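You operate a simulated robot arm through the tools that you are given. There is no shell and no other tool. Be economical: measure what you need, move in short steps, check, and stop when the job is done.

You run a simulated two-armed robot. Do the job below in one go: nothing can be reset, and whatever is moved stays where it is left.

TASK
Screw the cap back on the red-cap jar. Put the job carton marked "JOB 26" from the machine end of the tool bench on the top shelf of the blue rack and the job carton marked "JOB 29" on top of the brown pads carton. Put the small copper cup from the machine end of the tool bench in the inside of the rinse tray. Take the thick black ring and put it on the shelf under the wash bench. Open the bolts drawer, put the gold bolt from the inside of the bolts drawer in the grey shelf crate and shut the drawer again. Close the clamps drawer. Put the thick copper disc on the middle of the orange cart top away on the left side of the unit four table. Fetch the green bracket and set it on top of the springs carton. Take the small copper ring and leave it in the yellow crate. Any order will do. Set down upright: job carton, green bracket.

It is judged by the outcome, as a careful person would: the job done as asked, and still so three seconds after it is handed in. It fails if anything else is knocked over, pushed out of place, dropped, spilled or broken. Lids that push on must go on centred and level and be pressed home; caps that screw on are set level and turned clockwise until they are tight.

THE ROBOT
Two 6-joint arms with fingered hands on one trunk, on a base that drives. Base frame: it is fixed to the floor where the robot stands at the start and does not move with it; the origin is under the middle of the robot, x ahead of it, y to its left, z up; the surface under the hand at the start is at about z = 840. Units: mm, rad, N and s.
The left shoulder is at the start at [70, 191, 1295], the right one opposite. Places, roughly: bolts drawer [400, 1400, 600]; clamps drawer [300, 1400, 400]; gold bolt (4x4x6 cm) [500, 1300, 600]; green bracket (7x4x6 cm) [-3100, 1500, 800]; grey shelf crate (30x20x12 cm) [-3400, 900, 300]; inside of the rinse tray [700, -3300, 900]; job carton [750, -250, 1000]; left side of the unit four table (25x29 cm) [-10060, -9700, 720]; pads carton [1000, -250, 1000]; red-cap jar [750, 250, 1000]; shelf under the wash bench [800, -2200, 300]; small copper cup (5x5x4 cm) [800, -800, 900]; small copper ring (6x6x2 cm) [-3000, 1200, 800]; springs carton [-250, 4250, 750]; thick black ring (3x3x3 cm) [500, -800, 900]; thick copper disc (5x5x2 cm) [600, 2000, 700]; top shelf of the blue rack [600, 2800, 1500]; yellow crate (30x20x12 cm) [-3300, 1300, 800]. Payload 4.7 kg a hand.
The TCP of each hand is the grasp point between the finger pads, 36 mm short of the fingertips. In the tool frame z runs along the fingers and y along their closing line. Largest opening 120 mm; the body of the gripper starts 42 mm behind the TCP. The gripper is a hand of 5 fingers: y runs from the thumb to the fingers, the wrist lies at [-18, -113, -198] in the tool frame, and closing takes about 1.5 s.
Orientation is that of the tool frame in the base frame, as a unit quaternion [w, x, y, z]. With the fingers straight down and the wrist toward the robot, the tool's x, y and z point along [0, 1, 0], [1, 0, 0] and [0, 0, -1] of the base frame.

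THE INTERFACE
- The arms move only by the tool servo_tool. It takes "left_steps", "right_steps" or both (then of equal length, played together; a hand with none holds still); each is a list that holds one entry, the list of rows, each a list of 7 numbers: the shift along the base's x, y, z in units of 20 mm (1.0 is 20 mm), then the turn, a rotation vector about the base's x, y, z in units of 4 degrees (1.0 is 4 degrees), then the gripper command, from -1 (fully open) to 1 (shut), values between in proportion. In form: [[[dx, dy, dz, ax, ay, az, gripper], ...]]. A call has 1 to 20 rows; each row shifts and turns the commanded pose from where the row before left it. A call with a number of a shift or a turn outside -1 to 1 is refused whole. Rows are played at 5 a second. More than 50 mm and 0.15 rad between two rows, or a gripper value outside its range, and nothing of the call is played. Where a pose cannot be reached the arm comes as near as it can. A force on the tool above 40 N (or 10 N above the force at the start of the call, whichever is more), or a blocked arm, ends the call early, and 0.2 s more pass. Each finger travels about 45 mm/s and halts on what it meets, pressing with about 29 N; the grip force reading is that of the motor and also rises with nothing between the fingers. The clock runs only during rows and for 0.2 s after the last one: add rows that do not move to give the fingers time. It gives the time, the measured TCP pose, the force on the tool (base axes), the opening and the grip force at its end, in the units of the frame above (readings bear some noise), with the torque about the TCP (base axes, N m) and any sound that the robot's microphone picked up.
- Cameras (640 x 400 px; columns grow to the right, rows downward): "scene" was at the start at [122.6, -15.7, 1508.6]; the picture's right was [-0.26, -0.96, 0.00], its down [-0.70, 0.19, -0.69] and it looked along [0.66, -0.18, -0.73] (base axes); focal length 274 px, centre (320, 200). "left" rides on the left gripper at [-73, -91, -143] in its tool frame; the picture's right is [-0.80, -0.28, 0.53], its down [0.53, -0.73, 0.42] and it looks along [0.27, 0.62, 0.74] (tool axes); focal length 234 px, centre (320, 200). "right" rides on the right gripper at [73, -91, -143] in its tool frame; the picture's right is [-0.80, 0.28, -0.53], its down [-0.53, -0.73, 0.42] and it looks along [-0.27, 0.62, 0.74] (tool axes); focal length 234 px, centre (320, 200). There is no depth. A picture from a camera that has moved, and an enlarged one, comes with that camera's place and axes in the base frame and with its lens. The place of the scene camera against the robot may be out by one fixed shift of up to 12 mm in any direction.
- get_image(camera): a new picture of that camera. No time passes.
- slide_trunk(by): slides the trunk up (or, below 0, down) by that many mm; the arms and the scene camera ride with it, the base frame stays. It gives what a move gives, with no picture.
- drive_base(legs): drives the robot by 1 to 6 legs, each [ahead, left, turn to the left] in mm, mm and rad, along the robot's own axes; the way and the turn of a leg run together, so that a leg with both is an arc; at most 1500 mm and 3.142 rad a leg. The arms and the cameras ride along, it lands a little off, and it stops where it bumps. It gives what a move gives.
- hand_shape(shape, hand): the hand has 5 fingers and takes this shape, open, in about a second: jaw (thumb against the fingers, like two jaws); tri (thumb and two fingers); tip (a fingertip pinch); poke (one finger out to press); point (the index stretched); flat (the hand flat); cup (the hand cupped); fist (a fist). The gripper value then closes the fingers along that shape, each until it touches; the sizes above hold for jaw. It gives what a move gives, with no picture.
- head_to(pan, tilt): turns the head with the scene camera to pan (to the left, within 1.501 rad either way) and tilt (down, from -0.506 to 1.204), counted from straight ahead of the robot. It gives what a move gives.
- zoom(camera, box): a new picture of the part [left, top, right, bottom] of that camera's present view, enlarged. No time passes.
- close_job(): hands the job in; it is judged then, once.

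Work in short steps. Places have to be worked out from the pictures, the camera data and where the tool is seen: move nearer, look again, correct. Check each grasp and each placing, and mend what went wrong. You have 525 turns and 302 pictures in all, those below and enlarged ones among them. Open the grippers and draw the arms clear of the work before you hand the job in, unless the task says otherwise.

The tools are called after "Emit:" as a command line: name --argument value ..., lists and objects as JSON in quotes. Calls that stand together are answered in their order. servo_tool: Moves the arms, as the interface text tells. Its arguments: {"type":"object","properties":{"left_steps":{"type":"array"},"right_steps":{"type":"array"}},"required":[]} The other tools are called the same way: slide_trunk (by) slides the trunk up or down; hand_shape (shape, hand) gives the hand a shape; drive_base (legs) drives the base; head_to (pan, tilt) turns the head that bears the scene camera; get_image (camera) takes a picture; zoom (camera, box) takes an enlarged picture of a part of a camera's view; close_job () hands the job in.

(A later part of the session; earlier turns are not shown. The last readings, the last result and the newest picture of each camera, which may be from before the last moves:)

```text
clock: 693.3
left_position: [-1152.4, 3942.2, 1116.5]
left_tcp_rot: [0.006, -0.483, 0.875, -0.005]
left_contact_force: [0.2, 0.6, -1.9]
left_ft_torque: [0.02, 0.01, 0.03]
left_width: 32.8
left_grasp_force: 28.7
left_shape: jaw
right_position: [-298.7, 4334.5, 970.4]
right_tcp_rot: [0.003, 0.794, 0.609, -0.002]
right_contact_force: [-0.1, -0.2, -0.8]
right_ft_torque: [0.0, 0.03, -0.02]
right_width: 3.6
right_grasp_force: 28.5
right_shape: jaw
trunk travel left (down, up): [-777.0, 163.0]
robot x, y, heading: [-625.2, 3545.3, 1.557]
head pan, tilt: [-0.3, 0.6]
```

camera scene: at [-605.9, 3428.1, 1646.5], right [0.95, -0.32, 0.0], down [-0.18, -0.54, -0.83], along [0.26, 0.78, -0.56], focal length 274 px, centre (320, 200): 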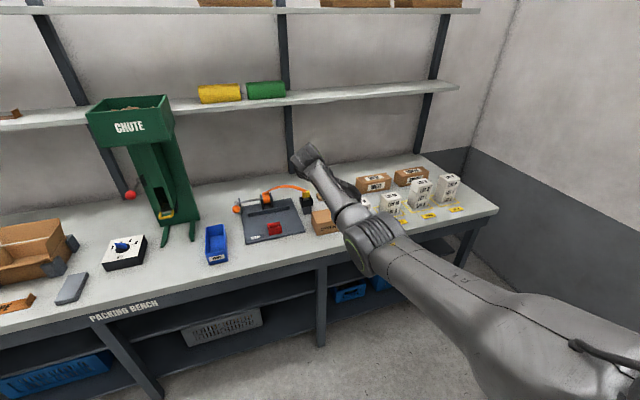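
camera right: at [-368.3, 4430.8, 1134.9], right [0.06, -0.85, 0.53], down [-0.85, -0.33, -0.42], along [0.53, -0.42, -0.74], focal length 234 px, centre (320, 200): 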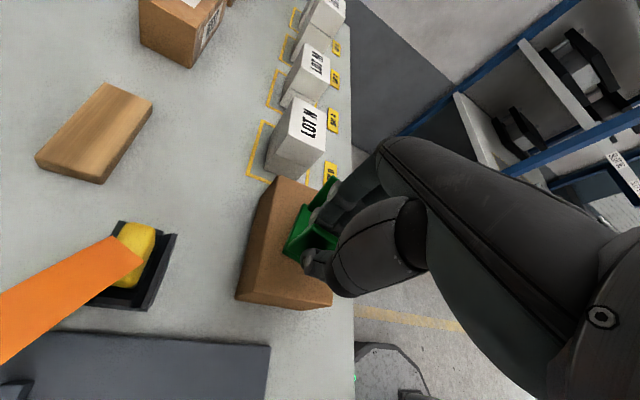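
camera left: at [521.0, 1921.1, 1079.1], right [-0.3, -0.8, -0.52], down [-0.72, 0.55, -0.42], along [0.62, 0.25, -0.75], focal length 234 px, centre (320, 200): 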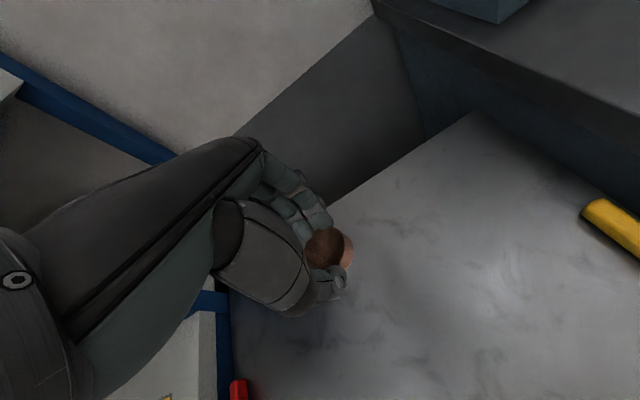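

Emit:
servo_tool --right_steps '[[[0, 0, -0.12, 0, 0, 0, 1], [0, 0, -0.12, 0, 0, 0, 1], [0, 0, -0.12, 0, 0, 0, 1], [0, 0, -0.12, 0, 0, 0, 1], [0, 0, 0, 0, 0, 0, 1]]]'

Emit:
get_image --camera "right"

```text
clock: 694.5
left_position: [-1154.2, 3941.2, 1117.3]
left_tcp_rot: [0.007, -0.483, 0.875, -0.005]
left_contact_force: [-0.4, 0.5, -2.0]
left_ft_torque: [-0.03, 0.0, 0.01]
left_width: 32.6
left_grasp_force: 29.3
left_shape: jaw
right_position: [-298.2, 4335.4, 963.6]
right_tcp_rot: [0.003, 0.794, 0.608, -0.001]
right_contact_force: [-0.2, 0.2, 1.6]
right_ft_torque: [-0.02, -0.12, 0.0]
right_width: 3.8
right_grasp_force: 29.2
right_shape: jaw
trunk travel left (down, up): [-777.0, 163.0]
robot x, y, heading: [-625.2, 3545.0, 1.556]
head pan, tilt: [-0.3, 0.6]
```

```text
46 pictures are left
camera right: at [-368.1, 4430.4, 1105.5], right [0.06, -0.85, 0.53], down [-0.85, -0.33, -0.42], along [0.53, -0.42, -0.74], focal length 234 px, centre (320, 200)
```

right: 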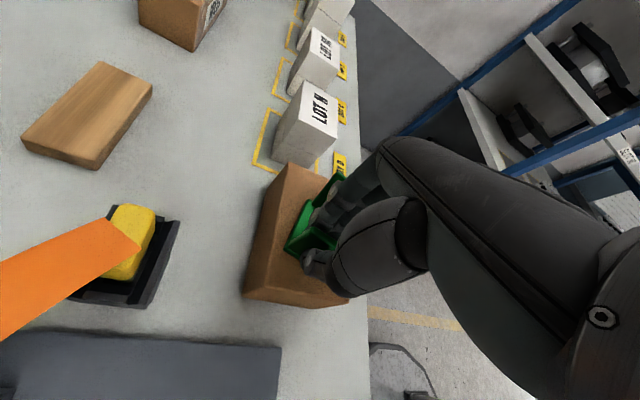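

First contact. I press 2 mm more, then open and rise.

Emit:
servo_tool --right_steps '[[[0, 0, -0.1, 0, 0, 0, 1], [0, 0, 0, 0, 0, 0, 1]]]'

Emit:
servo_tool --right_steps '[[[0, 0, 0.05, 0, 0, 0, 0.8], [0, 0, 0, 0, 0, 0, 0.5], [0, 0, 0, 0, 0, 0, 0.3], [0, 0, 0, 0, 0, 0, 0.3], [0, 0, 0.3, 0, 0, 0, 0.3], [0, 0, 0.6, 0, 0, 0, 0.3], [0, 0, 1, 0, 0, 0, 0.3], [0, 0, 1, 0, 0, 0, 0.3], [0, 0, 1, 0, 0, 0, 0.3], [0, 0, 1, 0, 0, 0, 0.3], [0, 0, 1, 0, 0, 0, 0.3], [0, 0, 0, 0, 0, 0, 0.3]]]'

Emit:
get_image --camera "right"

```text
clock: 695.1
left_position: [-1152.1, 3941.3, 1117.2]
left_tcp_rot: [0.007, -0.483, 0.876, -0.005]
left_contact_force: [-0.3, -0.1, -1.4]
left_ft_torque: [0.02, -0.03, -0.02]
left_width: 32.8
left_grasp_force: 28.8
left_shape: jaw
right_position: [-297.5, 4336.1, 961.7]
right_tcp_rot: [0.002, 0.793, 0.609, -0.001]
right_contact_force: [-1.0, 1.2, 6.6]
right_ft_torque: [-0.02, -0.07, -0.01]
right_width: 3.7
right_grasp_force: 29.0
right_shape: jaw
trunk travel left (down, up): [-777.0, 163.0]
robot x, y, heading: [-621.9, 3543.8, 1.551]
head pan, tilt: [-0.3, 0.6]
```

```text
clock: 697.7
left_position: [-1151.9, 3942.2, 1117.1]
left_tcp_rot: [0.007, -0.483, 0.876, -0.005]
left_contact_force: [0.1, -0.3, -2.4]
left_ft_torque: [0.02, -0.01, -0.01]
left_width: 32.8
left_grasp_force: 29.2
left_shape: jaw
right_position: [-298.1, 4360.5, 1072.7]
right_tcp_rot: [0.004, 0.794, 0.608, -0.003]
right_contact_force: [0.0, -0.2, -0.1]
right_ft_torque: [-0.01, 0.02, 0.0]
right_width: 41.6
right_grasp_force: 0.0
right_shape: jaw
right hand out of reach, approached as far as the arm can: row 8, 9, 10, 11
trunk travel left (down, up): [-777.0, 163.0]
robot x, y, heading: [-622.0, 3541.6, 1.552]
head pan, tilt: [-0.3, 0.6]
```

```text
45 pictures are left
camera right: at [-367.4, 4455.2, 1215.7], right [0.06, -0.85, 0.53], down [-0.85, -0.33, -0.42], along [0.53, -0.42, -0.73], focal length 234 px, centre (320, 200)
```

right: 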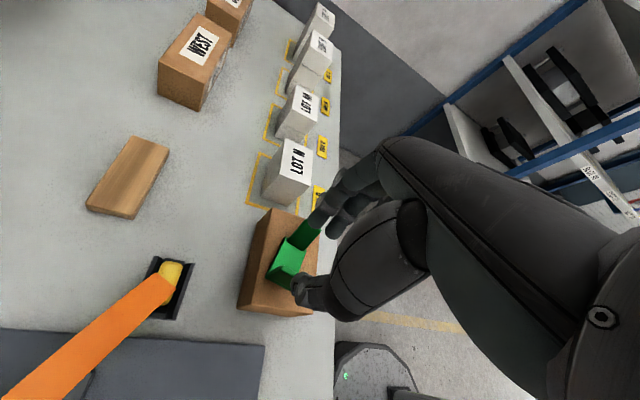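

The bracket stands on the springs carton. I back off and verify from the scene camera.

Emit:
slide_trunk --by 60

Emit:
drive_base --legs '[[-500, 0, 0]]'

Emit:
zoom --camera "scene" --box '[270, 120, 430, 220]'

```text
clock: 698.7
left_position: [-1153.3, 3942.0, 1177.4]
left_tcp_rot: [0.007, -0.483, 0.876, -0.005]
left_contact_force: [0.3, 0.2, -2.2]
left_ft_torque: [0.0, 0.0, -0.04]
left_width: 32.7
left_grasp_force: 29.0
left_shape: jaw
right_position: [-297.9, 4360.3, 1133.5]
right_tcp_rot: [0.002, 0.794, 0.608, -0.002]
right_contact_force: [0.5, -0.3, -0.4]
right_ft_torque: [-0.03, -0.02, -0.03]
right_width: 41.3
right_grasp_force: 0.0
right_shape: jaw
trunk travel left (down, up): [-837.0, 103.0]
robot x, y, heading: [-626.9, 3543.5, 1.553]
head pan, tilt: [-0.3, 0.6]
```

```text
clock: 701.7
left_position: [-1161.4, 3446.1, 1176.6]
left_tcp_rot: [0.007, -0.482, 0.876, -0.006]
left_contact_force: [0.5, 0.7, -1.9]
left_ft_torque: [-0.01, -0.01, 0.02]
left_width: 33.0
left_grasp_force: 28.4
left_shape: jaw
right_position: [-305.2, 3863.1, 1132.2]
right_tcp_rot: [0.003, 0.795, 0.607, -0.002]
right_contact_force: [-0.3, -0.1, 0.0]
right_ft_torque: [-0.02, 0.0, 0.01]
right_width: 41.6
right_grasp_force: 0.1
right_shape: jaw
trunk travel left (down, up): [-837.0, 103.0]
robot x, y, heading: [-634.3, 3045.9, 1.553]
head pan, tilt: [-0.3, 0.6]
```

```text
4.00 times, centred on (350, 170) of scene
camera zoom: at [-610.1, 3189.0, 1591.3], right [0.95, -0.31, 0.0], down [-0.18, -0.54, -0.82], along [0.26, 0.78, -0.57], focal length 1096 px, centre (200, 320)
```

zoom: 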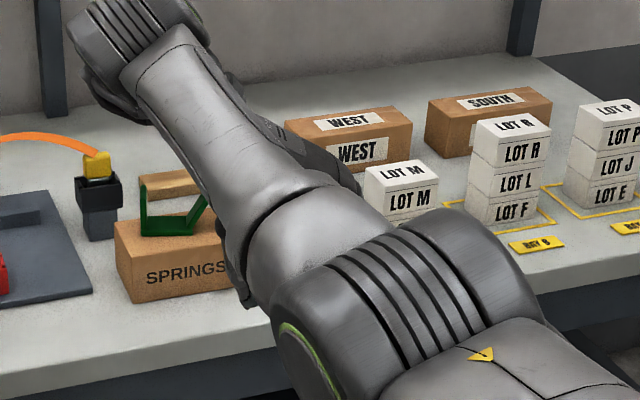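

The green bracket stands upright on SPRINGS. Last: the disc to the unit four table at (−10060, −9700). I move to the aisle, turn and head in the −y direction.

Emit:
drive_base --legs '[[0, 550, 0], [0, 0, -1.57], [0, 0, -1.55], [1500, 0, 0], [1500, 0, 0]]'

Emit:
drive_base --legs '[[1500, 0, 0], [1500, 0, 0]]'

Emit:
head_to --pan -0.5 --tilt 0.2

Emit:
get_image --camera "scene"

```text
clock: 727.0
left_position: [-853.7, -352.6, 1178.0]
left_tcp_rot: [-0.006, 0.888, 0.46, -0.007]
left_contact_force: [0.2, -0.1, -1.4]
left_ft_torque: [0.0, 0.01, -0.01]
left_width: 32.8
left_grasp_force: 29.1
left_shape: jaw
right_position: [-1728.4, -727.1, 1134.4]
right_tcp_rot: [0.001, -0.588, 0.809, 0.003]
right_contact_force: [-0.2, -0.3, -0.5]
right_ft_torque: [0.04, 0.01, -0.02]
right_width: 41.7
right_grasp_force: 0.0
right_shape: jaw
trunk travel left (down, up): [-837.0, 103.0]
robot x, y, heading: [-1361.3, 69.5, -1.636]
head pan, tilt: [-0.3, 0.6]
```

```text
clock: 741.3
left_position: [-1097.4, -3303.3, 1176.6]
left_tcp_rot: [-0.005, 0.89, 0.456, -0.007]
left_contact_force: [-0.2, -0.2, -1.8]
left_ft_torque: [0.01, 0.02, -0.02]
left_width: 32.7
left_grasp_force: 28.9
left_shape: jaw
right_position: [-1974.5, -3667.2, 1133.5]
right_tcp_rot: [0.002, -0.583, 0.812, 0.002]
right_contact_force: [-0.4, 0.0, 0.0]
right_ft_torque: [0.0, -0.05, 0.01]
right_width: 41.6
right_grasp_force: 0.1
right_shape: jaw
trunk travel left (down, up): [-837.0, 103.0]
robot x, y, heading: [-1599.1, -2875.1, -1.646]
head pan, tilt: [-0.3, 0.6]
```

```text
clock: 742.1
left_position: [-1097.5, -3303.0, 1177.0]
left_tcp_rot: [-0.005, 0.89, 0.455, -0.007]
left_contact_force: [-0.3, 0.0, -2.3]
left_ft_torque: [0.03, 0.01, 0.01]
left_width: 32.7
left_grasp_force: 28.9
left_shape: jaw
right_position: [-1975.4, -3667.5, 1132.9]
right_tcp_rot: [0.002, -0.583, 0.812, 0.002]
right_contact_force: [-0.4, 0.5, -0.4]
right_ft_torque: [0.01, -0.03, -0.03]
right_width: 41.6
right_grasp_force: 0.0
right_shape: jaw
trunk travel left (down, up): [-837.0, 103.0]
robot x, y, heading: [-1600.3, -2873.3, -1.648]
head pan, tilt: [-0.499, 0.201]
```

```text
43 pictures are left
camera scene: at [-1659.2, -2998.1, 1628.1], right [-0.84, 0.55, 0.0], down [0.11, 0.17, -0.98], along [-0.53, -0.82, -0.2], focal length 274 px, centre (320, 200)
```

scene: 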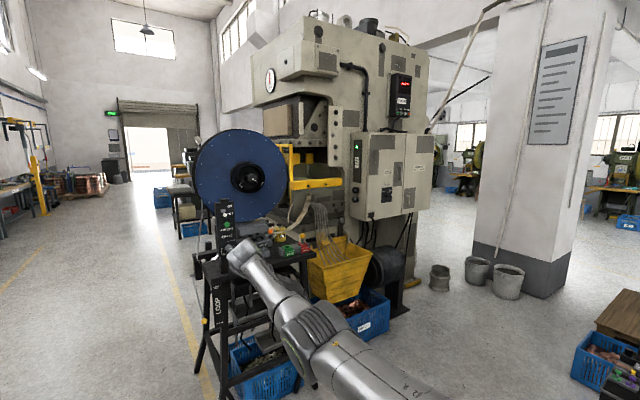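

The reel stand and press are ahead right; I move left into the free aisle and continue in −y.

Emit:
drive_base --legs '[[0, 650, 0.075], [1500, 0, 0], [1500, 0, 0], [1400, 0, 0]]'

Emit:
head_to --pan -0.9 --tilt 0.15

Emit:
get_image --camera "scene"

```text
clock: 766.8
left_position: [-703.5, -7837.5, 1178.5]
left_tcp_rot: [-0.006, 0.892, 0.451, -0.007]
left_contact_force: [0.3, 0.3, -1.6]
left_ft_torque: [-0.01, 0.01, -0.03]
left_width: 32.5
left_grasp_force: 28.8
left_shape: jaw
right_position: [-1586.2, -8193.4, 1134.3]
right_tcp_rot: [0.002, -0.58, 0.815, 0.003]
right_contact_force: [0.2, 0.0, 0.5]
right_ft_torque: [0.01, -0.03, -0.01]
right_width: 41.7
right_grasp_force: 0.1
right_shape: jaw
trunk travel left (down, up): [-837.0, 103.0]
robot x, y, heading: [-1200.7, -7405.9, -1.663]
head pan, tilt: [-0.499, 0.201]
```

```text
clock: 767.7
left_position: [-702.6, -7838.7, 1176.6]
left_tcp_rot: [-0.006, 0.893, 0.45, -0.006]
left_contact_force: [0.0, 0.2, -1.9]
left_ft_torque: [0.03, -0.02, 0.02]
left_width: 32.6
left_grasp_force: 29.2
left_shape: jaw
right_position: [-1586.4, -8192.4, 1134.4]
right_tcp_rot: [0.001, -0.579, 0.815, 0.001]
right_contact_force: [-0.1, 0.4, -0.3]
right_ft_torque: [-0.02, -0.02, 0.02]
right_width: 41.5
right_grasp_force: 0.1
right_shape: jaw
trunk travel left (down, up): [-837.0, 103.0]
robot x, y, heading: [-1202.4, -7401.6, -1.656]
head pan, tilt: [-0.901, 0.15]
```

```text
42 pictures are left
camera scene: at [-1287.8, -7500.8, 1632.9], right [-0.55, 0.84, 0.0], down [0.12, 0.08, -0.99], along [-0.83, -0.54, -0.15], focal length 274 px, centre (320, 200)
```

scene: 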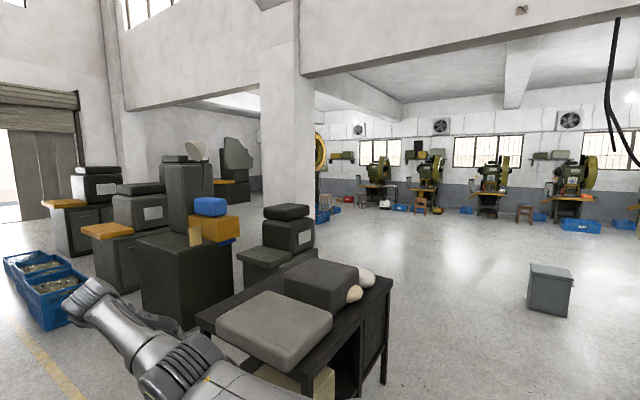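

Unit four is one of the green presses across an open floor. I turn to face −x and drive along the clear strip at y≈−7400.

Emit:
drive_base --legs '[[0, 0, -1.485], [1500, 0, 0], [1500, 0, 0], [1300, 0, 0]]'

Emit:
head_to --pan 0.4 --tilt 0.15

Emit:
get_image --camera "scene"

```text
clock: 792.3
left_position: [-5832.9, -8475.4, 1177.9]
left_tcp_rot: [-0.008, 0.983, -0.185, -0.002]
left_contact_force: [-0.4, -0.4, -2.5]
left_ft_torque: [-0.03, 0.02, 0.01]
left_width: 32.6
left_grasp_force: 29.1
left_shape: jaw
right_position: [-6403.3, -7715.0, 1134.2]
right_tcp_rot: [0.003, 0.037, 0.999, 0.001]
right_contact_force: [0.0, 0.6, -0.1]
right_ft_torque: [0.01, -0.03, -0.03]
right_width: 41.6
right_grasp_force: 0.2
right_shape: jaw
trunk travel left (down, up): [-837.0, 103.0]
robot x, y, heading: [-5545.8, -7883.1, -2.971]
head pan, tilt: [-0.901, 0.15]
```

```text
clock: 793.8
left_position: [-5832.7, -8475.5, 1177.9]
left_tcp_rot: [-0.008, 0.983, -0.185, -0.001]
left_contact_force: [-0.1, 0.3, -1.0]
left_ft_torque: [0.03, 0.01, 0.01]
left_width: 32.7
left_grasp_force: 28.9
left_shape: jaw
right_position: [-6404.6, -7714.1, 1132.2]
right_tcp_rot: [0.003, 0.036, 0.999, 0.001]
right_contact_force: [0.0, 0.0, -1.0]
right_ft_torque: [-0.01, -0.02, 0.01]
right_width: 41.5
right_grasp_force: 0.0
right_shape: jaw
trunk travel left (down, up): [-837.0, 103.0]
robot x, y, heading: [-5547.1, -7884.6, -2.973]
head pan, tilt: [0.4, 0.15]
```

```text
41 pictures are left
camera scene: at [-5675.7, -7936.0, 1632.9], right [-0.54, 0.84, 0.0], down [0.13, 0.08, -0.99], along [-0.83, -0.54, -0.15], focal length 274 px, centre (320, 200)
```

scene: 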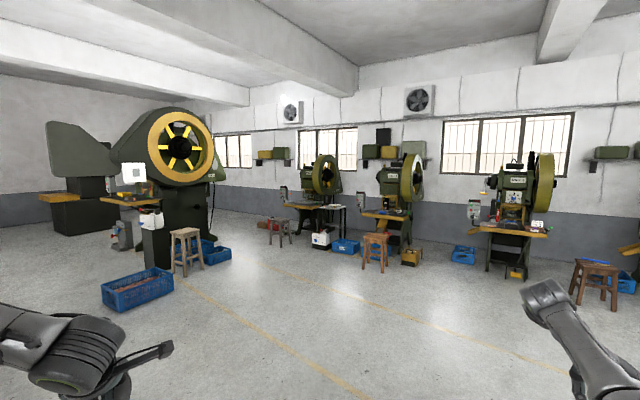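

The target projects onto the wooden table of the second press. I enlarge it.

Emit:
zoom --camera "scene" --box '[330, 140, 450, 270]'

```text
3.08 times, centred on (390, 205) of scene
camera zoom: at [-5675.7, -7936.0, 1632.9], right [-0.54, 0.84, 0.0], down [0.13, 0.08, -0.99], along [-0.83, -0.54, -0.15], focal length 843 px, centre (105, 185)
```

zoom: 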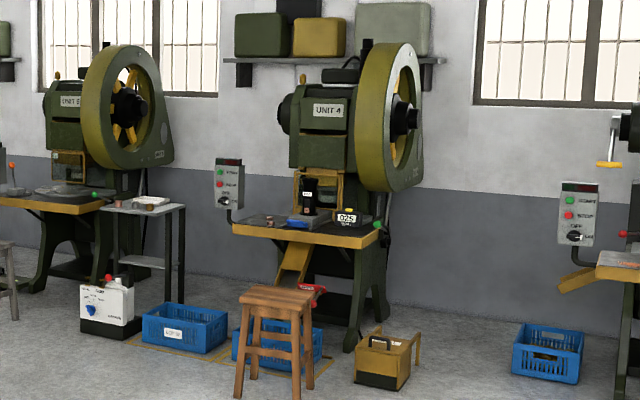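

UNIT 4 confirmed; a stool stands in front, so I approach from the table's left-front. I drive toward (−9350, −10000).

Emit:
drive_base --legs '[[0, 0, 0.33], [1500, 0, 0], [1300, 0, 0]]'

Emit:
head_to --pan -0.3 --tilt 0.3

Emit:
get_image --camera "scene"

```text
clock: 808.6
left_position: [-8058.0, -9945.8, 1177.7]
left_tcp_rot: [-0.008, 1.0, -0.004, -0.003]
left_contact_force: [0.5, 0.3, -1.7]
left_ft_torque: [0.01, 0.02, -0.02]
left_width: 32.6
left_grasp_force: 29.2
left_shape: jaw
right_position: [-8865.1, -9441.0, 1133.9]
right_tcp_rot: [0.003, -0.145, 0.989, 0.001]
right_contact_force: [0.1, -0.4, 0.2]
right_ft_torque: [0.0, 0.03, 0.0]
right_width: 41.7
right_grasp_force: 0.1
right_shape: jaw
trunk travel left (down, up): [-837.0, 103.0]
robot x, y, heading: [-7999.9, -9285.6, -2.603]
head pan, tilt: [0.4, 0.15]
```

```text
clock: 809.6
left_position: [-8059.2, -9946.2, 1177.1]
left_tcp_rot: [-0.009, 1.0, -0.004, -0.004]
left_contact_force: [0.8, 0.0, -2.1]
left_ft_torque: [0.01, 0.02, -0.01]
left_width: 32.7
left_grasp_force: 29.2
left_shape: jaw
right_position: [-8863.6, -9440.2, 1133.6]
right_tcp_rot: [0.003, -0.145, 0.989, 0.001]
right_contact_force: [-0.1, -0.6, -0.4]
right_ft_torque: [-0.05, -0.01, -0.02]
right_width: 41.6
right_grasp_force: 0.1
right_shape: jaw
trunk travel left (down, up): [-837.0, 103.0]
robot x, y, heading: [-7998.2, -9287.8, -2.603]
head pan, tilt: [-0.3, 0.3]
```

```text
39 pictures are left
camera scene: at [-8138.8, -9331.1, 1619.0], right [-0.24, 0.97, 0.0], down [0.29, 0.07, -0.96], along [-0.93, -0.23, -0.3], focal length 274 px, centre (320, 200)
```

scene: 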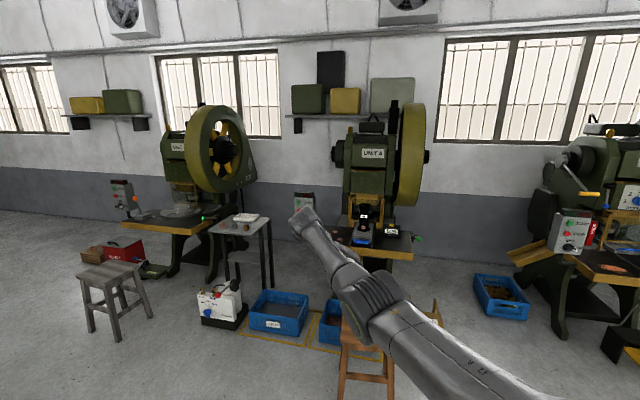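

I retract the right hand first, so that it stays clear of the press when I turn.

Emit:
servo_tool --right_steps '[[[0.6, 0.9, 0, 0, 0, -0.5, 0], [0.6, 0.9, 0, 0, 0, -0.5, 0], [0.6, 0.9, 0, 0, 0, -0.5, 0], [0.6, 0.9, 0, 0, 0, -0.5, 0], [0.6, 0.9, 0, 0, 0, -0.5, 0], [0.6, 0.9, 0, 0, 0, -0.5, 0], [0.6, 0.9, 0, 0, 0, -0.5, 0], [0.6, 0.9, 0, 0, 0, -0.5, 0], [0.6, 0.9, 0, 0, 0, -0.5, 0], [0.6, 0.9, 0, 0, 0, -0.5, 0], [0.6, 0.9, 0, 0, 0, -0.5, 0], [0.6, 0.9, 0, 0, 0, -0.5, 0], [0.6, 0.9, 0, 0, 0, -0.5, 0], [0.6, 0.9, 0, 0, 0, -0.5, 0], [0.6, 0.9, 0, 0, 0, -0.5, 0], [0.6, 0.9, 0, 0, 0, -0.5, 0], [0, 0, 0, 0, 0, 0, 0]]]'

```text
clock: 813.2
left_position: [-8060.1, -9945.7, 1176.8]
left_tcp_rot: [-0.007, 1.0, -0.005, -0.004]
left_contact_force: [0.1, -0.2, -1.6]
left_ft_torque: [0.02, 0.0, 0.04]
left_width: 32.7
left_grasp_force: 28.8
left_shape: jaw
right_position: [-8907.9, -9248.7, 1118.9]
right_tcp_rot: [-0.006, 0.124, 0.992, 0.032]
right_contact_force: [-0.6, 0.0, 0.3]
right_ft_torque: [0.01, 0.0, 0.01]
right_width: 59.4
right_grasp_force: 0.0
right_shape: jaw
right hand out of reach, approached as far as the arm can: row 1, 2, 3, 4, 5, 6, 7, 8, 9, 10, 11, 12, 13, 14, 15, 16
trunk travel left (down, up): [-837.0, 103.0]
robot x, y, heading: [-7999.2, -9289.1, -2.605]
head pan, tilt: [-0.3, 0.3]
```

I turn here in the open first, then translate, so the right hand passes clear of the press; then I bring the left hand forward.

Emit:
drive_base --legs '[[0, 0, -1.09], [0, 1200, 0]]'

```text
clock: 822.2
left_position: [-9272.8, -10513.1, 1177.5]
left_tcp_rot: [-0.008, 0.844, -0.537, 0.001]
left_contact_force: [0.1, 0.4, -3.2]
left_ft_torque: [0.04, 0.02, -0.01]
left_width: 32.6
left_grasp_force: 29.1
left_shape: jaw
right_position: [-9008.1, -9448.3, 1119.1]
right_tcp_rot: [0.013, 0.633, 0.773, 0.029]
right_contact_force: [-0.3, 0.4, 0.4]
right_ft_torque: [-0.04, 0.02, 0.0]
right_width: 59.7
right_grasp_force: 0.1
right_shape: jaw
trunk travel left (down, up): [-837.0, 103.0]
robot x, y, heading: [-8655.3, -10286.3, 2.554]
head pan, tilt: [-0.3, 0.3]
```

Now I bring the left hand with the disc forward in front of its shoulder, un-yawing it.

Emit:
servo_tool --left_steps '[[[-0.25, 1, 0, 0, 0, -1, 1], [-0.25, 1, 0, 0, 0, -1, 1], [-0.25, 1, 0, 0, 0, -1, 1], [-0.25, 1, 0, 0, 0, -1, 1], [-0.25, 1, 0, 0, 0, -1, 1], [-0.25, 1, 0, 0, 0, -1, 1], [-0.25, 1, 0, 0, 0, -1, 1], [-0.25, 1, 0, 0, 0, -1, 1], [-0.25, 1, 0, 0, 0, -1, 1], [-0.25, 1, 0, 0, 0, -1, 1], [-0.25, 1, 0, 0, 0, -1, 1], [-0.25, 1, 0, 0, 0, -1, 1], [-0.25, 1, 0, 0, 0, -1, 1], [-0.25, 1, 0, 0, 0, -1, 1], [-0.25, 1, 0, 0, 0, -0.7, 1], [-0.25, 1, 0, 0, 0, 0, 1], [-0.25, 1, 0, 0, 0, 0, 1], [-0.25, 1, 0, 0, 0, 0, 1], [-0.25, 1, 0, 0, 0, 0, 1], [-0.25, 1, 0, 0, 0, 0, 1]]]'

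Emit:
servo_tool --left_steps '[[[-0.3, 0.6, -0.5, 0, 0, 0, 1], [-0.3, 0.6, -0.5, 0, 0, 0, 1], [-0.3, 0.6, -0.5, 0, 0, 0, 1], [0, 0, 0, 0, 0, 0, 1]]]'

```text
clock: 826.4
left_position: [-9331.4, -10353.4, 1233.5]
left_tcp_rot: [0.007, -0.471, 0.882, -0.004]
left_contact_force: [-0.3, 0.1, -1.8]
left_ft_torque: [0.04, -0.02, -0.03]
left_width: 32.5
left_grasp_force: 28.5
left_shape: jaw
left hand out of reach, approached as far as the arm can: row 4, 5, 6, 7, 8, 9, 10, 11, 12, 13, 14, 15, 16, 17, 18, 19, 20
right_position: [-9009.5, -9448.9, 1119.5]
right_tcp_rot: [0.012, 0.634, 0.773, 0.03]
right_contact_force: [0.0, -0.3, -0.7]
right_ft_torque: [0.01, 0.02, -0.02]
right_width: 59.6
right_grasp_force: 0.0
right_shape: jaw
trunk travel left (down, up): [-837.0, 103.0]
robot x, y, heading: [-8651.0, -10280.2, 2.549]
head pan, tilt: [-0.3, 0.3]
```

```text
clock: 827.4
left_position: [-9339.7, -10360.7, 1214.1]
left_tcp_rot: [0.008, -0.471, 0.882, -0.005]
left_contact_force: [-0.2, 0.4, -2.1]
left_ft_torque: [-0.04, 0.03, 0.02]
left_width: 32.5
left_grasp_force: 28.5
left_shape: jaw
left hand out of reach, approached as far as the arm can: row 1, 2, 3
right_position: [-9007.7, -9448.3, 1118.5]
right_tcp_rot: [0.011, 0.634, 0.773, 0.028]
right_contact_force: [0.1, -0.4, 0.3]
right_ft_torque: [-0.01, 0.01, 0.02]
right_width: 59.8
right_grasp_force: 0.2
right_shape: jaw
trunk travel left (down, up): [-837.0, 103.0]
robot x, y, heading: [-8650.6, -10282.9, 2.554]
head pan, tilt: [-0.3, 0.3]
```

I extend it straight ahead and downward first.

Emit:
servo_tool --left_steps '[[[-0.8, 0.5, -1, 0, 0, 0, 1], [-0.8, 0.5, -1, 0, 0, 0, 1], [-0.8, 0.5, -1, 0, 0, 0, 1], [-0.8, 0.5, -1, 0, 0, 0, 1], [-0.8, 0.5, -1, 0, 0, 0, 1], [-0.8, 0.5, -1, 0, 0, 0, 1], [-0.8, 0.5, -0.5, 0, 0, 0, 1], [-0.8, 0.5, -0.5, 0, 0, 0, 1], [-0.8, 0.5, 0, 0, 0, 0, 1], [-0.3, 0.8, 0, 0, 0, 0, 1], [0, 1, 0, 0, 0, 0, 1], [0, 1, 0, 0, 0, 0, 1], [0.2, 0.9, 0, 0, 0, 0, 1], [0.4, 0.9, 0, 0, 0, 0, 1], [0.4, 0.9, 0, 0, 0, 0, 1], [0, 0, 0, 0, 0, 0, 1]]]'

```text
clock: 830.8
left_position: [-9367.1, -10382.0, 1175.3]
left_tcp_rot: [0.007, -0.472, 0.882, -0.005]
left_contact_force: [0.2, -0.8, -2.3]
left_ft_torque: [0.0, 0.0, -0.01]
left_width: 32.6
left_grasp_force: 28.7
left_shape: jaw
left hand out of reach, approached as far as the arm can: row 1, 2, 3, 4, 5, 6, 7, 8, 9, 10, 11, 12, 13, 14, 15
right_position: [-9008.7, -9448.2, 1118.7]
right_tcp_rot: [0.012, 0.633, 0.773, 0.029]
right_contact_force: [0.1, -1.0, -0.7]
right_ft_torque: [-0.01, 0.01, 0.04]
right_width: 59.4
right_grasp_force: 0.1
right_shape: jaw
trunk travel left (down, up): [-837.0, 103.0]
robot x, y, heading: [-8652.3, -10284.5, 2.559]
head pan, tilt: [-0.3, 0.3]
```

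I retrace the way it came: up and outward, then forward.

Emit:
servo_tool --left_steps '[[[-0.17, -0.26, 1, 0, 0, 0, 1], [-0.17, -0.26, 1, 0, 0, 0, 1], [-0.17, -0.26, 1, 0, 0, 0, 1], [-0.17, -0.26, 1, 0, 0, 0, 1], [-0.17, -0.26, 1, 0, 0, 0, 1], [-0.17, -0.26, 1, 0, 0, 0, 1], [-0.17, -0.26, 1, 0, 0, 0, 1], [-0.17, -0.26, 1, 0, 0, 0, 1], [-0.17, -0.26, 1, 0, 0, 0, 1], [0, 0, 0, 0, 0, 0, 1]]]'

Emit:
servo_tool --left_steps '[[[-0.6, 0.8, 0, 0, 0, 0, 1], [-0.6, 0.8, 0, 0, 0, 0, 1], [-0.6, 0.8, 0, 0, 0, 0, 1], [-0.6, 0.8, 0, 0, 0, 0, 1], [-0.6, 0.8, 0, 0, 0, 0, 1], [-0.6, 0.8, 0, 0, 0, 0, 1], [-0.6, 0.8, 0, 0, 0, 0, 1], [-0.6, 0.8, 0, 0, 0, 0, 1], [0, 0, 0, 0, 0, 0, 1]]]'

```text
clock: 833.0
left_position: [-9397.0, -10431.2, 1355.0]
left_tcp_rot: [0.006, -0.472, 0.882, -0.006]
left_contact_force: [-0.1, 0.4, -1.4]
left_ft_torque: [0.05, 0.01, 0.02]
left_width: 32.5
left_grasp_force: 29.7
left_shape: jaw
right_position: [-9008.3, -9446.9, 1118.4]
right_tcp_rot: [0.012, 0.633, 0.773, 0.03]
right_contact_force: [0.1, -0.8, 0.6]
right_ft_torque: [0.0, -0.03, 0.0]
right_width: 59.5
right_grasp_force: 0.1
right_shape: jaw
trunk travel left (down, up): [-837.0, 103.0]
robot x, y, heading: [-8650.4, -10284.3, 2.554]
head pan, tilt: [-0.3, 0.3]
```

```text
clock: 835.0
left_position: [-9442.1, -10379.9, 1355.4]
left_tcp_rot: [0.008, -0.47, 0.882, -0.005]
left_contact_force: [0.0, -0.3, -2.7]
left_ft_torque: [0.05, -0.02, 0.0]
left_width: 32.8
left_grasp_force: 28.8
left_shape: jaw
left hand out of reach, approached as far as the arm can: row 4, 5, 6, 7, 8
right_position: [-9008.0, -9448.1, 1119.6]
right_tcp_rot: [0.012, 0.634, 0.773, 0.029]
right_contact_force: [0.6, -0.5, 0.4]
right_ft_torque: [-0.01, 0.01, -0.03]
right_width: 59.6
right_grasp_force: 0.1
right_shape: jaw
trunk travel left (down, up): [-837.0, 103.0]
robot x, y, heading: [-8656.6, -10282.7, 2.557]
head pan, tilt: [-0.3, 0.3]
```

I let the hand yaw clockwise while moving inward.

Emit:
servo_tool --left_steps '[[[0.3, 0.9, -0.5, 0, 0, -1, 1], [0.3, 0.9, -0.5, 0, 0, -1, 1], [0.3, 0.9, -0.5, 0, 0, -1, 1], [0.3, 0.9, -0.5, 0, 0, -1, 1], [0.3, 0.9, -0.5, 0, 0, -1, 1], [0.3, 0.9, -0.5, 0, 0, -1, 1], [0.3, 0.9, -0.5, 0, 0, -1, 1], [0.3, 0.9, -0.5, 0, 0, -1, 1], [0.2, 0.9, -0.5, 0, 0, -1, 1], [0.2, 0.9, -0.5, 0, 0, -1, 1], [0.2, 0.9, -0.5, 0, 0, -1, 1], [0.2, 0.9, -0.5, 0, 0, -1, 1], [0.2, 0.9, 0, 0, 0, -1, 1], [0.2, 0.9, 0, 0, 0, -1, 1], [0, 0, 0, 0, 0, 0, 1]]]'

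```text
clock: 838.2
left_position: [-9225.8, -10339.6, 1282.5]
left_tcp_rot: [0.004, -0.003, 1.0, -0.007]
left_contact_force: [-0.3, -0.7, -2.0]
left_ft_torque: [-0.03, -0.02, -0.02]
left_width: 32.7
left_grasp_force: 29.0
left_shape: jaw
left hand out of reach, approached as far as the arm can: row 1, 2, 3, 4, 5, 6, 7, 8, 9, 10, 11, 12, 13, 14
right_position: [-9007.5, -9448.1, 1118.7]
right_tcp_rot: [0.012, 0.634, 0.773, 0.029]
right_contact_force: [-0.5, 0.5, -0.2]
right_ft_torque: [-0.01, 0.02, 0.02]
right_width: 59.7
right_grasp_force: 0.0
right_shape: jaw
trunk travel left (down, up): [-837.0, 103.0]
robot x, y, heading: [-8650.8, -10284.4, 2.556]
head pan, tilt: [-0.3, 0.3]
```

Now it is just too close in; I extend it ahead.

Emit:
servo_tool --left_steps '[[[-0.8, 0.55, -0.3, 0, 0, 0, 1], [-0.8, 0.55, -0.3, 0, 0, 0, 1], [-0.8, 0.55, -0.3, 0, 0, 0, 1], [-0.8, 0.55, -0.3, 0, 0, 0, 1], [-0.8, 0.55, -0.3, 0, 0, 0, 1], [-0.8, 0.55, -0.3, 0, 0, 0, 1], [-0.8, 0.55, -0.3, 0, 0, 0, 1], [-0.8, 0.55, -0.3, 0, 0, 0, 1], [-0.8, 0.55, -0.3, 0, 0, 0, 1], [-0.8, 0.55, -0.3, 0, 0, 0, 1], [-0.8, 0.55, -0.3, 0, 0, 0, 1], [-0.8, 0.55, -0.3, 0, 0, 0, 1], [-0.8, 0.55, -0.3, 0, 0, 0, 1], [-0.8, 0.55, -0.3, 0, 0, 0, 1], [0, 0, 0, 0, 0, 0, 1]]]'

```text
clock: 841.4
left_position: [-9279.8, -10375.6, 1262.4]
left_tcp_rot: [0.004, -0.002, 1.0, -0.008]
left_contact_force: [0.5, -0.4, -2.8]
left_ft_torque: [-0.01, 0.03, -0.02]
left_width: 32.5
left_grasp_force: 29.2
left_shape: jaw
left hand out of reach, approached as far as the arm can: row 1, 2, 3, 4, 5, 6, 7, 8, 9, 10, 11, 12, 13, 14
right_position: [-9008.1, -9447.0, 1118.8]
right_tcp_rot: [0.011, 0.633, 0.773, 0.029]
right_contact_force: [-0.1, 0.0, 0.7]
right_ft_torque: [-0.03, 0.0, -0.02]
right_width: 59.8
right_grasp_force: 0.1
right_shape: jaw
trunk travel left (down, up): [-837.0, 103.0]
robot x, y, heading: [-8654.2, -10286.1, 2.552]
head pan, tilt: [-0.3, 0.3]
```

I test the other direction: yaw the hand back outward without translating, to see where it becomes free.

Emit:
servo_tool --left_steps '[[[0, 0, 0, 0, 0, 1, 1], [0, 0, 0, 0, 0, 1, 1], [0, 0, 0, 0, 0, 1, 1], [0, 0, 0, 0, 0, 1, 1], [0, 0, 0, 0, 0, 1, 1], [0, 0, 0, 0, 0, 1, 1], [0, 0, 0, 0, 0, 1, 1], [0, 0, 0, 0, 0, 1, 1], [0, 0, 0, 0, 0, 1, 1], [0, 0, 0, 0, 0, 1, 1], [0, 0, 0, 0, 0, 1, 1], [0, 0, 0, 0, 0, 1, 1], [0, 0, 0, 0, 0, 1, 1], [0, 0, 0, 0, 0, 1, 1], [0, 0, 0, 0, 0, 1, 1], [0, 0, 0, 0, 0, 1, 1], [0, 0, 0, 0, 0, 1, 1], [0, 0, 0, 0, 0, 1, 1], [0, 0, 0, 0, 0, 1, 1], [0, 0, 0, 0, 0, 1, 1]]]'

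Emit:
servo_tool --left_steps '[[[-0.8, 0.55, -0.2, 0, 0, 0, 1], [-0.8, 0.55, -0.2, 0, 0, 0, 1], [-0.8, 0.55, -0.2, 0, 0, 0, 1], [-0.8, 0.55, -0.2, 0, 0, 0, 1], [-0.8, 0.55, -0.2, 0, 0, 0, 1], [-0.8, 0.55, -0.2, 0, 0, 0, 1], [-0.8, 0.55, -0.2, 0, 0, 0, 1], [-0.8, 0.55, -0.2, 0, 0, 0, 1], [-0.8, 0.55, -0.2, 0, 0, 0, 1], [-0.8, 0.55, -0.2, 0, 0, 0, 1], [0, 0, 0, 0, 0, 0, 1]]]'

```text
clock: 845.6
left_position: [-9280.7, -10377.4, 1263.7]
left_tcp_rot: [0.009, -0.643, 0.765, -0.002]
left_contact_force: [-0.2, -0.2, -2.1]
left_ft_torque: [-0.02, 0.02, 0.01]
left_width: 32.6
left_grasp_force: 29.2
left_shape: jaw
right_position: [-9009.1, -9446.9, 1118.3]
right_tcp_rot: [0.012, 0.634, 0.773, 0.028]
right_contact_force: [-0.5, -0.8, -0.3]
right_ft_torque: [0.0, 0.02, -0.03]
right_width: 59.7
right_grasp_force: 0.0
right_shape: jaw
trunk travel left (down, up): [-837.0, 103.0]
robot x, y, heading: [-8651.5, -10283.9, 2.555]
head pan, tilt: [-0.3, 0.3]
```

```text
clock: 848.0
left_position: [-9410.9, -10404.9, 1249.7]
left_tcp_rot: [0.009, -0.644, 0.765, -0.003]
left_contact_force: [0.0, -1.2, -2.1]
left_ft_torque: [0.0, -0.01, -0.03]
left_width: 32.6
left_grasp_force: 28.9
left_shape: jaw
left hand out of reach, approached as far as the arm can: row 1, 2, 3, 4, 5, 6, 7, 8, 9, 10
right_position: [-9007.6, -9448.9, 1118.0]
right_tcp_rot: [0.012, 0.633, 0.773, 0.028]
right_contact_force: [0.0, -0.2, -0.4]
right_ft_torque: [0.02, -0.02, 0.02]
right_width: 59.6
right_grasp_force: 0.1
right_shape: jaw
trunk travel left (down, up): [-837.0, 103.0]
robot x, y, heading: [-8650.2, -10285.4, 2.553]
head pan, tilt: [-0.3, 0.3]
```

The arm can extend along its present bearing. I extend it outward first, then swing inward.

Emit:
servo_tool --left_steps '[[[-1, -0.15, -0.2, 0, 0, 0, 1], [-1, -0.15, -0.2, 0, 0, 0, 1], [-1, -0.15, -0.2, 0, 0, 0, 1], [-1, -0.15, -0.2, 0, 0, 0, 1], [-1, -0.15, -0.2, 0, 0, 0, 1], [-1, -0.15, -0.2, 0, 0, 0, 1], [-1, -0.15, -0.2, 0, 0, 0, 1], [-1, -0.15, -0.2, 0, 0, 0, 1], [-1, -0.15, -0.2, 0, 0, 0, 1], [-1, -0.15, -0.2, 0, 0, 0, 1], [0, 0, 0, 0, 0, 0, 1]]]'

Emit:
servo_tool --left_steps '[[[-0.2, 1, 0, 0, 0, 0, 1], [-0.2, 1, 0, 0, 0, 0, 1], [-0.2, 1, 0, 0, 0, 0, 1], [-0.2, 1, 0, 0, 0, 0, 1], [-0.2, 1, 0, 0, 0, 0, 1], [-0.2, 1, 0, 0, 0, 0, 1], [-0.2, 1, 0, 0, 0, 0, 1], [-0.2, 1, 0, 0, 0, 0, 1], [0, 0, 0, 0, 0, 0, 1]]]'

Emit:
head_to --pan 0.3 --tilt 0.5

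Emit:
get_image --camera "scene"

```text
clock: 850.4
left_position: [-9563.3, -10502.8, 1229.9]
left_tcp_rot: [0.008, -0.644, 0.765, -0.004]
left_contact_force: [1.3, 0.7, -1.7]
left_ft_torque: [-0.04, -0.03, 0.03]
left_width: 32.4
left_grasp_force: 28.8
left_shape: jaw
left hand out of reach, approached as far as the arm can: row 1, 2, 3, 4, 5, 6, 7, 8, 9, 10
right_position: [-9008.5, -9447.6, 1118.5]
right_tcp_rot: [0.012, 0.633, 0.773, 0.029]
right_contact_force: [0.3, -0.5, -0.4]
right_ft_torque: [-0.05, 0.0, -0.03]
right_width: 59.7
right_grasp_force: 0.0
right_shape: jaw
trunk travel left (down, up): [-837.0, 103.0]
robot x, y, heading: [-8653.1, -10281.1, 2.557]
head pan, tilt: [-0.3, 0.3]
```

```text
clock: 852.4
left_position: [-9516.3, -10457.9, 1255.9]
left_tcp_rot: [0.008, -0.644, 0.765, -0.004]
left_contact_force: [0.3, 0.1, -2.9]
left_ft_torque: [0.02, -0.03, 0.0]
left_width: 32.8
left_grasp_force: 29.1
left_shape: jaw
left hand out of reach, approached as far as the arm can: row 1, 2, 3, 4, 5, 6, 7, 8
right_position: [-9008.8, -9447.7, 1118.5]
right_tcp_rot: [0.011, 0.633, 0.773, 0.03]
right_contact_force: [0.1, 0.4, 0.0]
right_ft_torque: [-0.02, -0.04, 0.01]
right_width: 59.6
right_grasp_force: 0.0
right_shape: jaw
trunk travel left (down, up): [-837.0, 103.0]
robot x, y, heading: [-8654.4, -10285.4, 2.557]
head pan, tilt: [-0.3, 0.3]
```

```text
clock: 853.4
left_position: [-9515.8, -10457.9, 1254.9]
left_tcp_rot: [0.008, -0.644, 0.765, -0.003]
left_contact_force: [0.1, -0.4, -2.1]
left_ft_torque: [0.03, 0.0, -0.01]
left_width: 32.4
left_grasp_force: 29.0
left_shape: jaw
right_position: [-9009.5, -9448.6, 1119.2]
right_tcp_rot: [0.012, 0.633, 0.773, 0.029]
right_contact_force: [-0.5, 0.6, 0.0]
right_ft_torque: [-0.02, 0.02, -0.05]
right_width: 59.9
right_grasp_force: 0.0
right_shape: jaw
trunk travel left (down, up): [-837.0, 103.0]
robot x, y, heading: [-8654.9, -10284.2, 2.555]
head pan, tilt: [0.3, 0.499]
```

```text
38 pictures are left
camera scene: at [-8788.1, -10224.8, 1600.6], right [0.28, 0.96, 0.0], down [0.46, -0.14, -0.88], along [-0.84, 0.25, -0.48], focal length 274 px, centre (320, 200)
```

scene: 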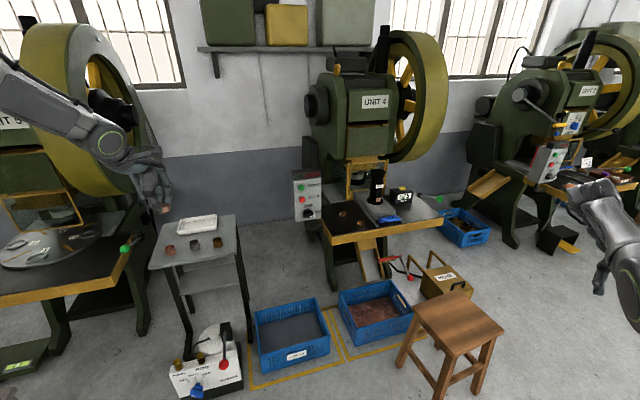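

The arm is usable at its 45°-left bearing, so I set the base pose to suit: turn right 0.72, then translate so the left hand comes over the left side of the UNIT 4 table.

Emit:
drive_base --legs '[[0, 0, -0.72], [0, 560, 0]]'

Emit:
drive_base --legs '[[200, 0, 0]]'

Emit:
get_image --camera "left"

```text
clock: 858.6
left_position: [-9965.0, -10020.6, 1255.4]
left_tcp_rot: [0.006, -0.345, 0.938, -0.006]
left_contact_force: [0.1, 0.1, -1.3]
left_ft_torque: [-0.02, -0.01, 0.01]
left_width: 32.5
left_grasp_force: 29.1
left_shape: jaw
right_position: [-8927.9, -9571.4, 1119.0]
right_tcp_rot: [0.021, 0.859, 0.511, 0.022]
right_contact_force: [0.6, -0.1, -1.4]
right_ft_torque: [0.01, -0.04, 0.0]
right_width: 59.7
right_grasp_force: 0.1
right_shape: jaw
trunk travel left (down, up): [-837.0, 103.0]
robot x, y, heading: [-9194.5, -10440.2, 1.859]
head pan, tilt: [0.3, 0.499]
```

```text
clock: 860.2
left_position: [-10021.1, -9834.9, 1256.6]
left_tcp_rot: [0.007, -0.344, 0.939, -0.005]
left_contact_force: [-0.1, -0.4, -1.1]
left_ft_torque: [0.01, 0.01, 0.04]
left_width: 32.5
left_grasp_force: 29.5
left_shape: jaw
right_position: [-8981.7, -9386.2, 1120.7]
right_tcp_rot: [0.019, 0.859, 0.51, 0.024]
right_contact_force: [0.0, -1.3, 0.2]
right_ft_torque: [0.03, 0.01, 0.0]
right_width: 59.7
right_grasp_force: 0.1
right_shape: jaw
trunk travel left (down, up): [-837.0, 103.0]
robot x, y, heading: [-9245.3, -10254.9, 1.855]
head pan, tilt: [0.3, 0.499]
```

```text
37 pictures are left
camera left: at [-9908.4, -9856.9, 1401.5], right [0.8, 0.31, -0.51], down [0.08, -0.9, -0.42], along [-0.59, 0.3, -0.75], focal length 234 px, centre (320, 200)
```

left: 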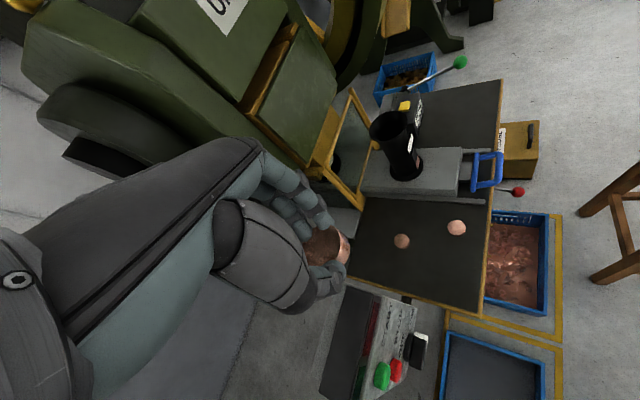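

The table's left side already holds two discs at about (−10107, −9689) and (−9980, −9626). A free spot is (−10000, −9738). I position the hand over it and lower the trunk.

Emit:
drive_base --legs '[[87, -47, 0]]'

Emit:
slide_trunk --by -360

Emit:
get_image --camera "left"

Emit:
get_image --camera "scene"

```text
clock: 861.3
left_position: [-10004.6, -9740.6, 1256.7]
left_tcp_rot: [0.009, -0.345, 0.938, -0.005]
left_contact_force: [-0.6, -0.9, -2.3]
left_ft_torque: [0.04, -0.01, 0.02]
left_width: 32.5
left_grasp_force: 28.7
left_shape: jaw
right_position: [-8966.6, -9289.4, 1123.3]
right_tcp_rot: [0.02, 0.859, 0.511, 0.025]
right_contact_force: [-0.8, -0.3, 0.9]
right_ft_torque: [0.05, -0.02, -0.01]
right_width: 59.5
right_grasp_force: 0.1
right_shape: jaw
trunk travel left (down, up): [-837.0, 103.0]
robot x, y, heading: [-9231.9, -10156.0, 1.858]
head pan, tilt: [0.3, 0.499]
```

```text
clock: 864.8
left_position: [-10004.0, -9736.4, 895.1]
left_tcp_rot: [0.007, -0.345, 0.938, -0.005]
left_contact_force: [0.3, -0.5, -1.6]
left_ft_torque: [0.01, -0.01, 0.02]
left_width: 32.4
left_grasp_force: 28.8
left_shape: jaw
right_position: [-8965.9, -9286.1, 759.1]
right_tcp_rot: [0.021, 0.859, 0.511, 0.023]
right_contact_force: [-0.7, 0.2, 0.0]
right_ft_torque: [0.0, -0.01, -0.01]
right_width: 59.7
right_grasp_force: 0.1
right_shape: jaw
trunk travel left (down, up): [-477.0, 463.0]
robot x, y, heading: [-9229.1, -10157.1, 1.862]
head pan, tilt: [0.3, 0.499]
```

```text
36 pictures are left
camera left: at [-9891.1, -9758.3, 1039.9], right [0.8, 0.31, -0.51], down [0.08, -0.91, -0.42], along [-0.59, 0.3, -0.75], focal length 234 px, centre (320, 200)
```

left: 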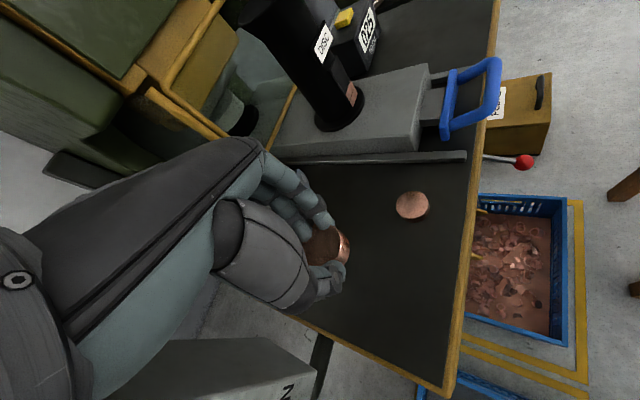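

```text
35 pictures are left
camera scene: at [-9299.1, -10026.2, 1240.6], right [0.83, 0.55, 0.0], down [0.27, -0.4, -0.88], along [-0.49, 0.73, -0.48], focal length 274 px, centre (320, 200)
```

scene: 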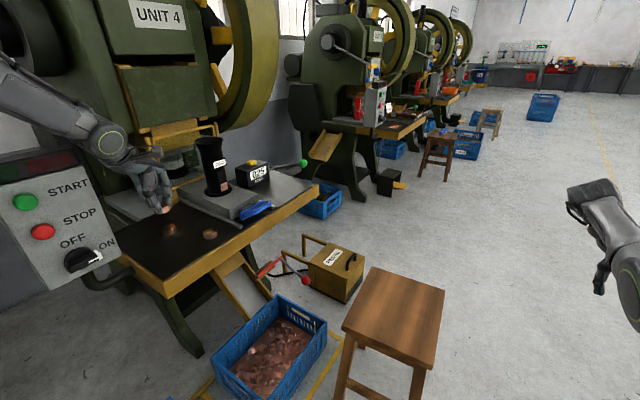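

The landing spot is free mat. I lower further and then gently to contact.

Emit:
slide_trunk --by -105

Emit:
servo_tool --left_steps '[[[0, 0, -0.3, 0, 0, 0, 1], [0, 0, -0.3, 0, 0, 0, 1], [0, 0, -0.2, 0, 0, 0, 1], [0, 0, 0, 0, 0, 0, 1]]]'

Emit:
get_image --camera "left"

```text
clock: 866.2
left_position: [-10001.4, -9737.0, 790.3]
left_tcp_rot: [0.007, -0.345, 0.938, -0.006]
left_contact_force: [-0.8, 0.5, -2.4]
left_ft_torque: [-0.01, -0.01, -0.04]
left_width: 32.9
left_grasp_force: 29.3
left_shape: jaw
right_position: [-8966.2, -9286.4, 654.7]
right_tcp_rot: [0.02, 0.859, 0.511, 0.023]
right_contact_force: [-0.6, 0.5, 0.3]
right_ft_torque: [0.03, -0.02, 0.01]
right_width: 59.5
right_grasp_force: 0.1
right_shape: jaw
trunk travel left (down, up): [-372.0, 568.0]
robot x, y, heading: [-9224.6, -10157.4, 1.854]
head pan, tilt: [0.3, 0.499]
```

```text
clock: 867.2
left_position: [-10003.8, -9738.5, 774.0]
left_tcp_rot: [0.007, -0.344, 0.939, -0.005]
left_contact_force: [-0.5, 0.4, -1.7]
left_ft_torque: [0.04, 0.03, -0.01]
left_width: 32.6
left_grasp_force: 28.4
left_shape: jaw
right_position: [-8965.2, -9285.7, 654.2]
right_tcp_rot: [0.02, 0.859, 0.511, 0.024]
right_contact_force: [-0.2, -0.6, 0.2]
right_ft_torque: [0.01, -0.01, 0.07]
right_width: 59.8
right_grasp_force: 0.0
right_shape: jaw
trunk travel left (down, up): [-372.0, 568.0]
robot x, y, heading: [-9227.1, -10153.4, 1.856]
head pan, tilt: [0.3, 0.499]
```

```text
34 pictures are left
camera left: at [-9891.0, -9760.9, 919.4], right [0.8, 0.31, -0.51], down [0.08, -0.9, -0.42], along [-0.59, 0.3, -0.75], focal length 234 px, centre (320, 200)
```

left: 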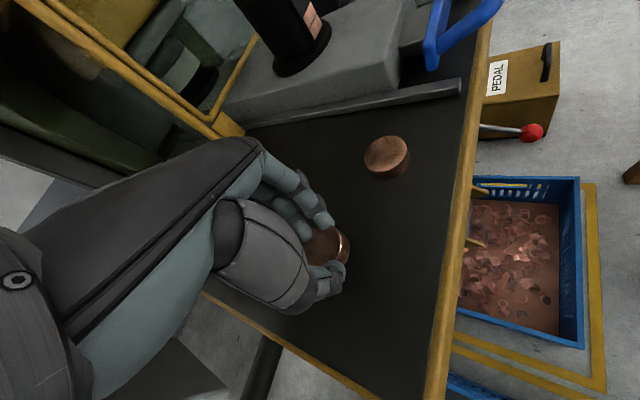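

Emit:
servo_tool --left_steps '[[[0, 0, -0.15, 0, 0, 0, 1], [0, 0, -0.15, 0, 0, 0, 1], [0, 0, -0.15, 0, 0, 0, 1], [0, 0, 0, 0, 0, 0, 1]]]'

Emit:
servo_tool --left_steps '[[[0, 0, -0.12, 0, 0, 0, 1], [0, 0, -0.12, 0, 0, 0, 1], [0, 0, 0, 0, 0, 0, 1]]]'

```text
clock: 868.2
left_position: [-10004.0, -9740.9, 767.3]
left_tcp_rot: [0.006, -0.345, 0.939, -0.006]
left_contact_force: [0.0, 0.5, -2.1]
left_ft_torque: [0.02, -0.01, -0.02]
left_width: 32.4
left_grasp_force: 29.2
left_shape: jaw
left hand out of reach, approached as far as the arm can: row 2
right_position: [-8966.0, -9287.3, 654.0]
right_tcp_rot: [0.021, 0.859, 0.511, 0.024]
right_contact_force: [0.1, -0.1, -0.6]
right_ft_torque: [-0.01, -0.01, 0.02]
right_width: 59.6
right_grasp_force: 0.0
right_shape: jaw
trunk travel left (down, up): [-372.0, 568.0]
robot x, y, heading: [-9228.1, -10158.9, 1.86]
head pan, tilt: [0.3, 0.499]
```

```text
clock: 869.0
left_position: [-10003.9, -9741.1, 761.6]
left_tcp_rot: [0.008, -0.345, 0.939, -0.005]
left_contact_force: [-0.2, -0.7, -1.4]
left_ft_torque: [0.0, -0.01, 0.02]
left_width: 32.7
left_grasp_force: 29.4
left_shape: jaw
right_position: [-8965.2, -9286.9, 653.8]
right_tcp_rot: [0.02, 0.86, 0.51, 0.024]
right_contact_force: [0.3, -0.4, 0.1]
right_ft_torque: [0.01, -0.01, -0.01]
right_width: 59.7
right_grasp_force: 0.0
right_shape: jaw
trunk travel left (down, up): [-372.0, 568.0]
robot x, y, heading: [-9227.5, -10155.4, 1.859]
head pan, tilt: [0.3, 0.499]
```

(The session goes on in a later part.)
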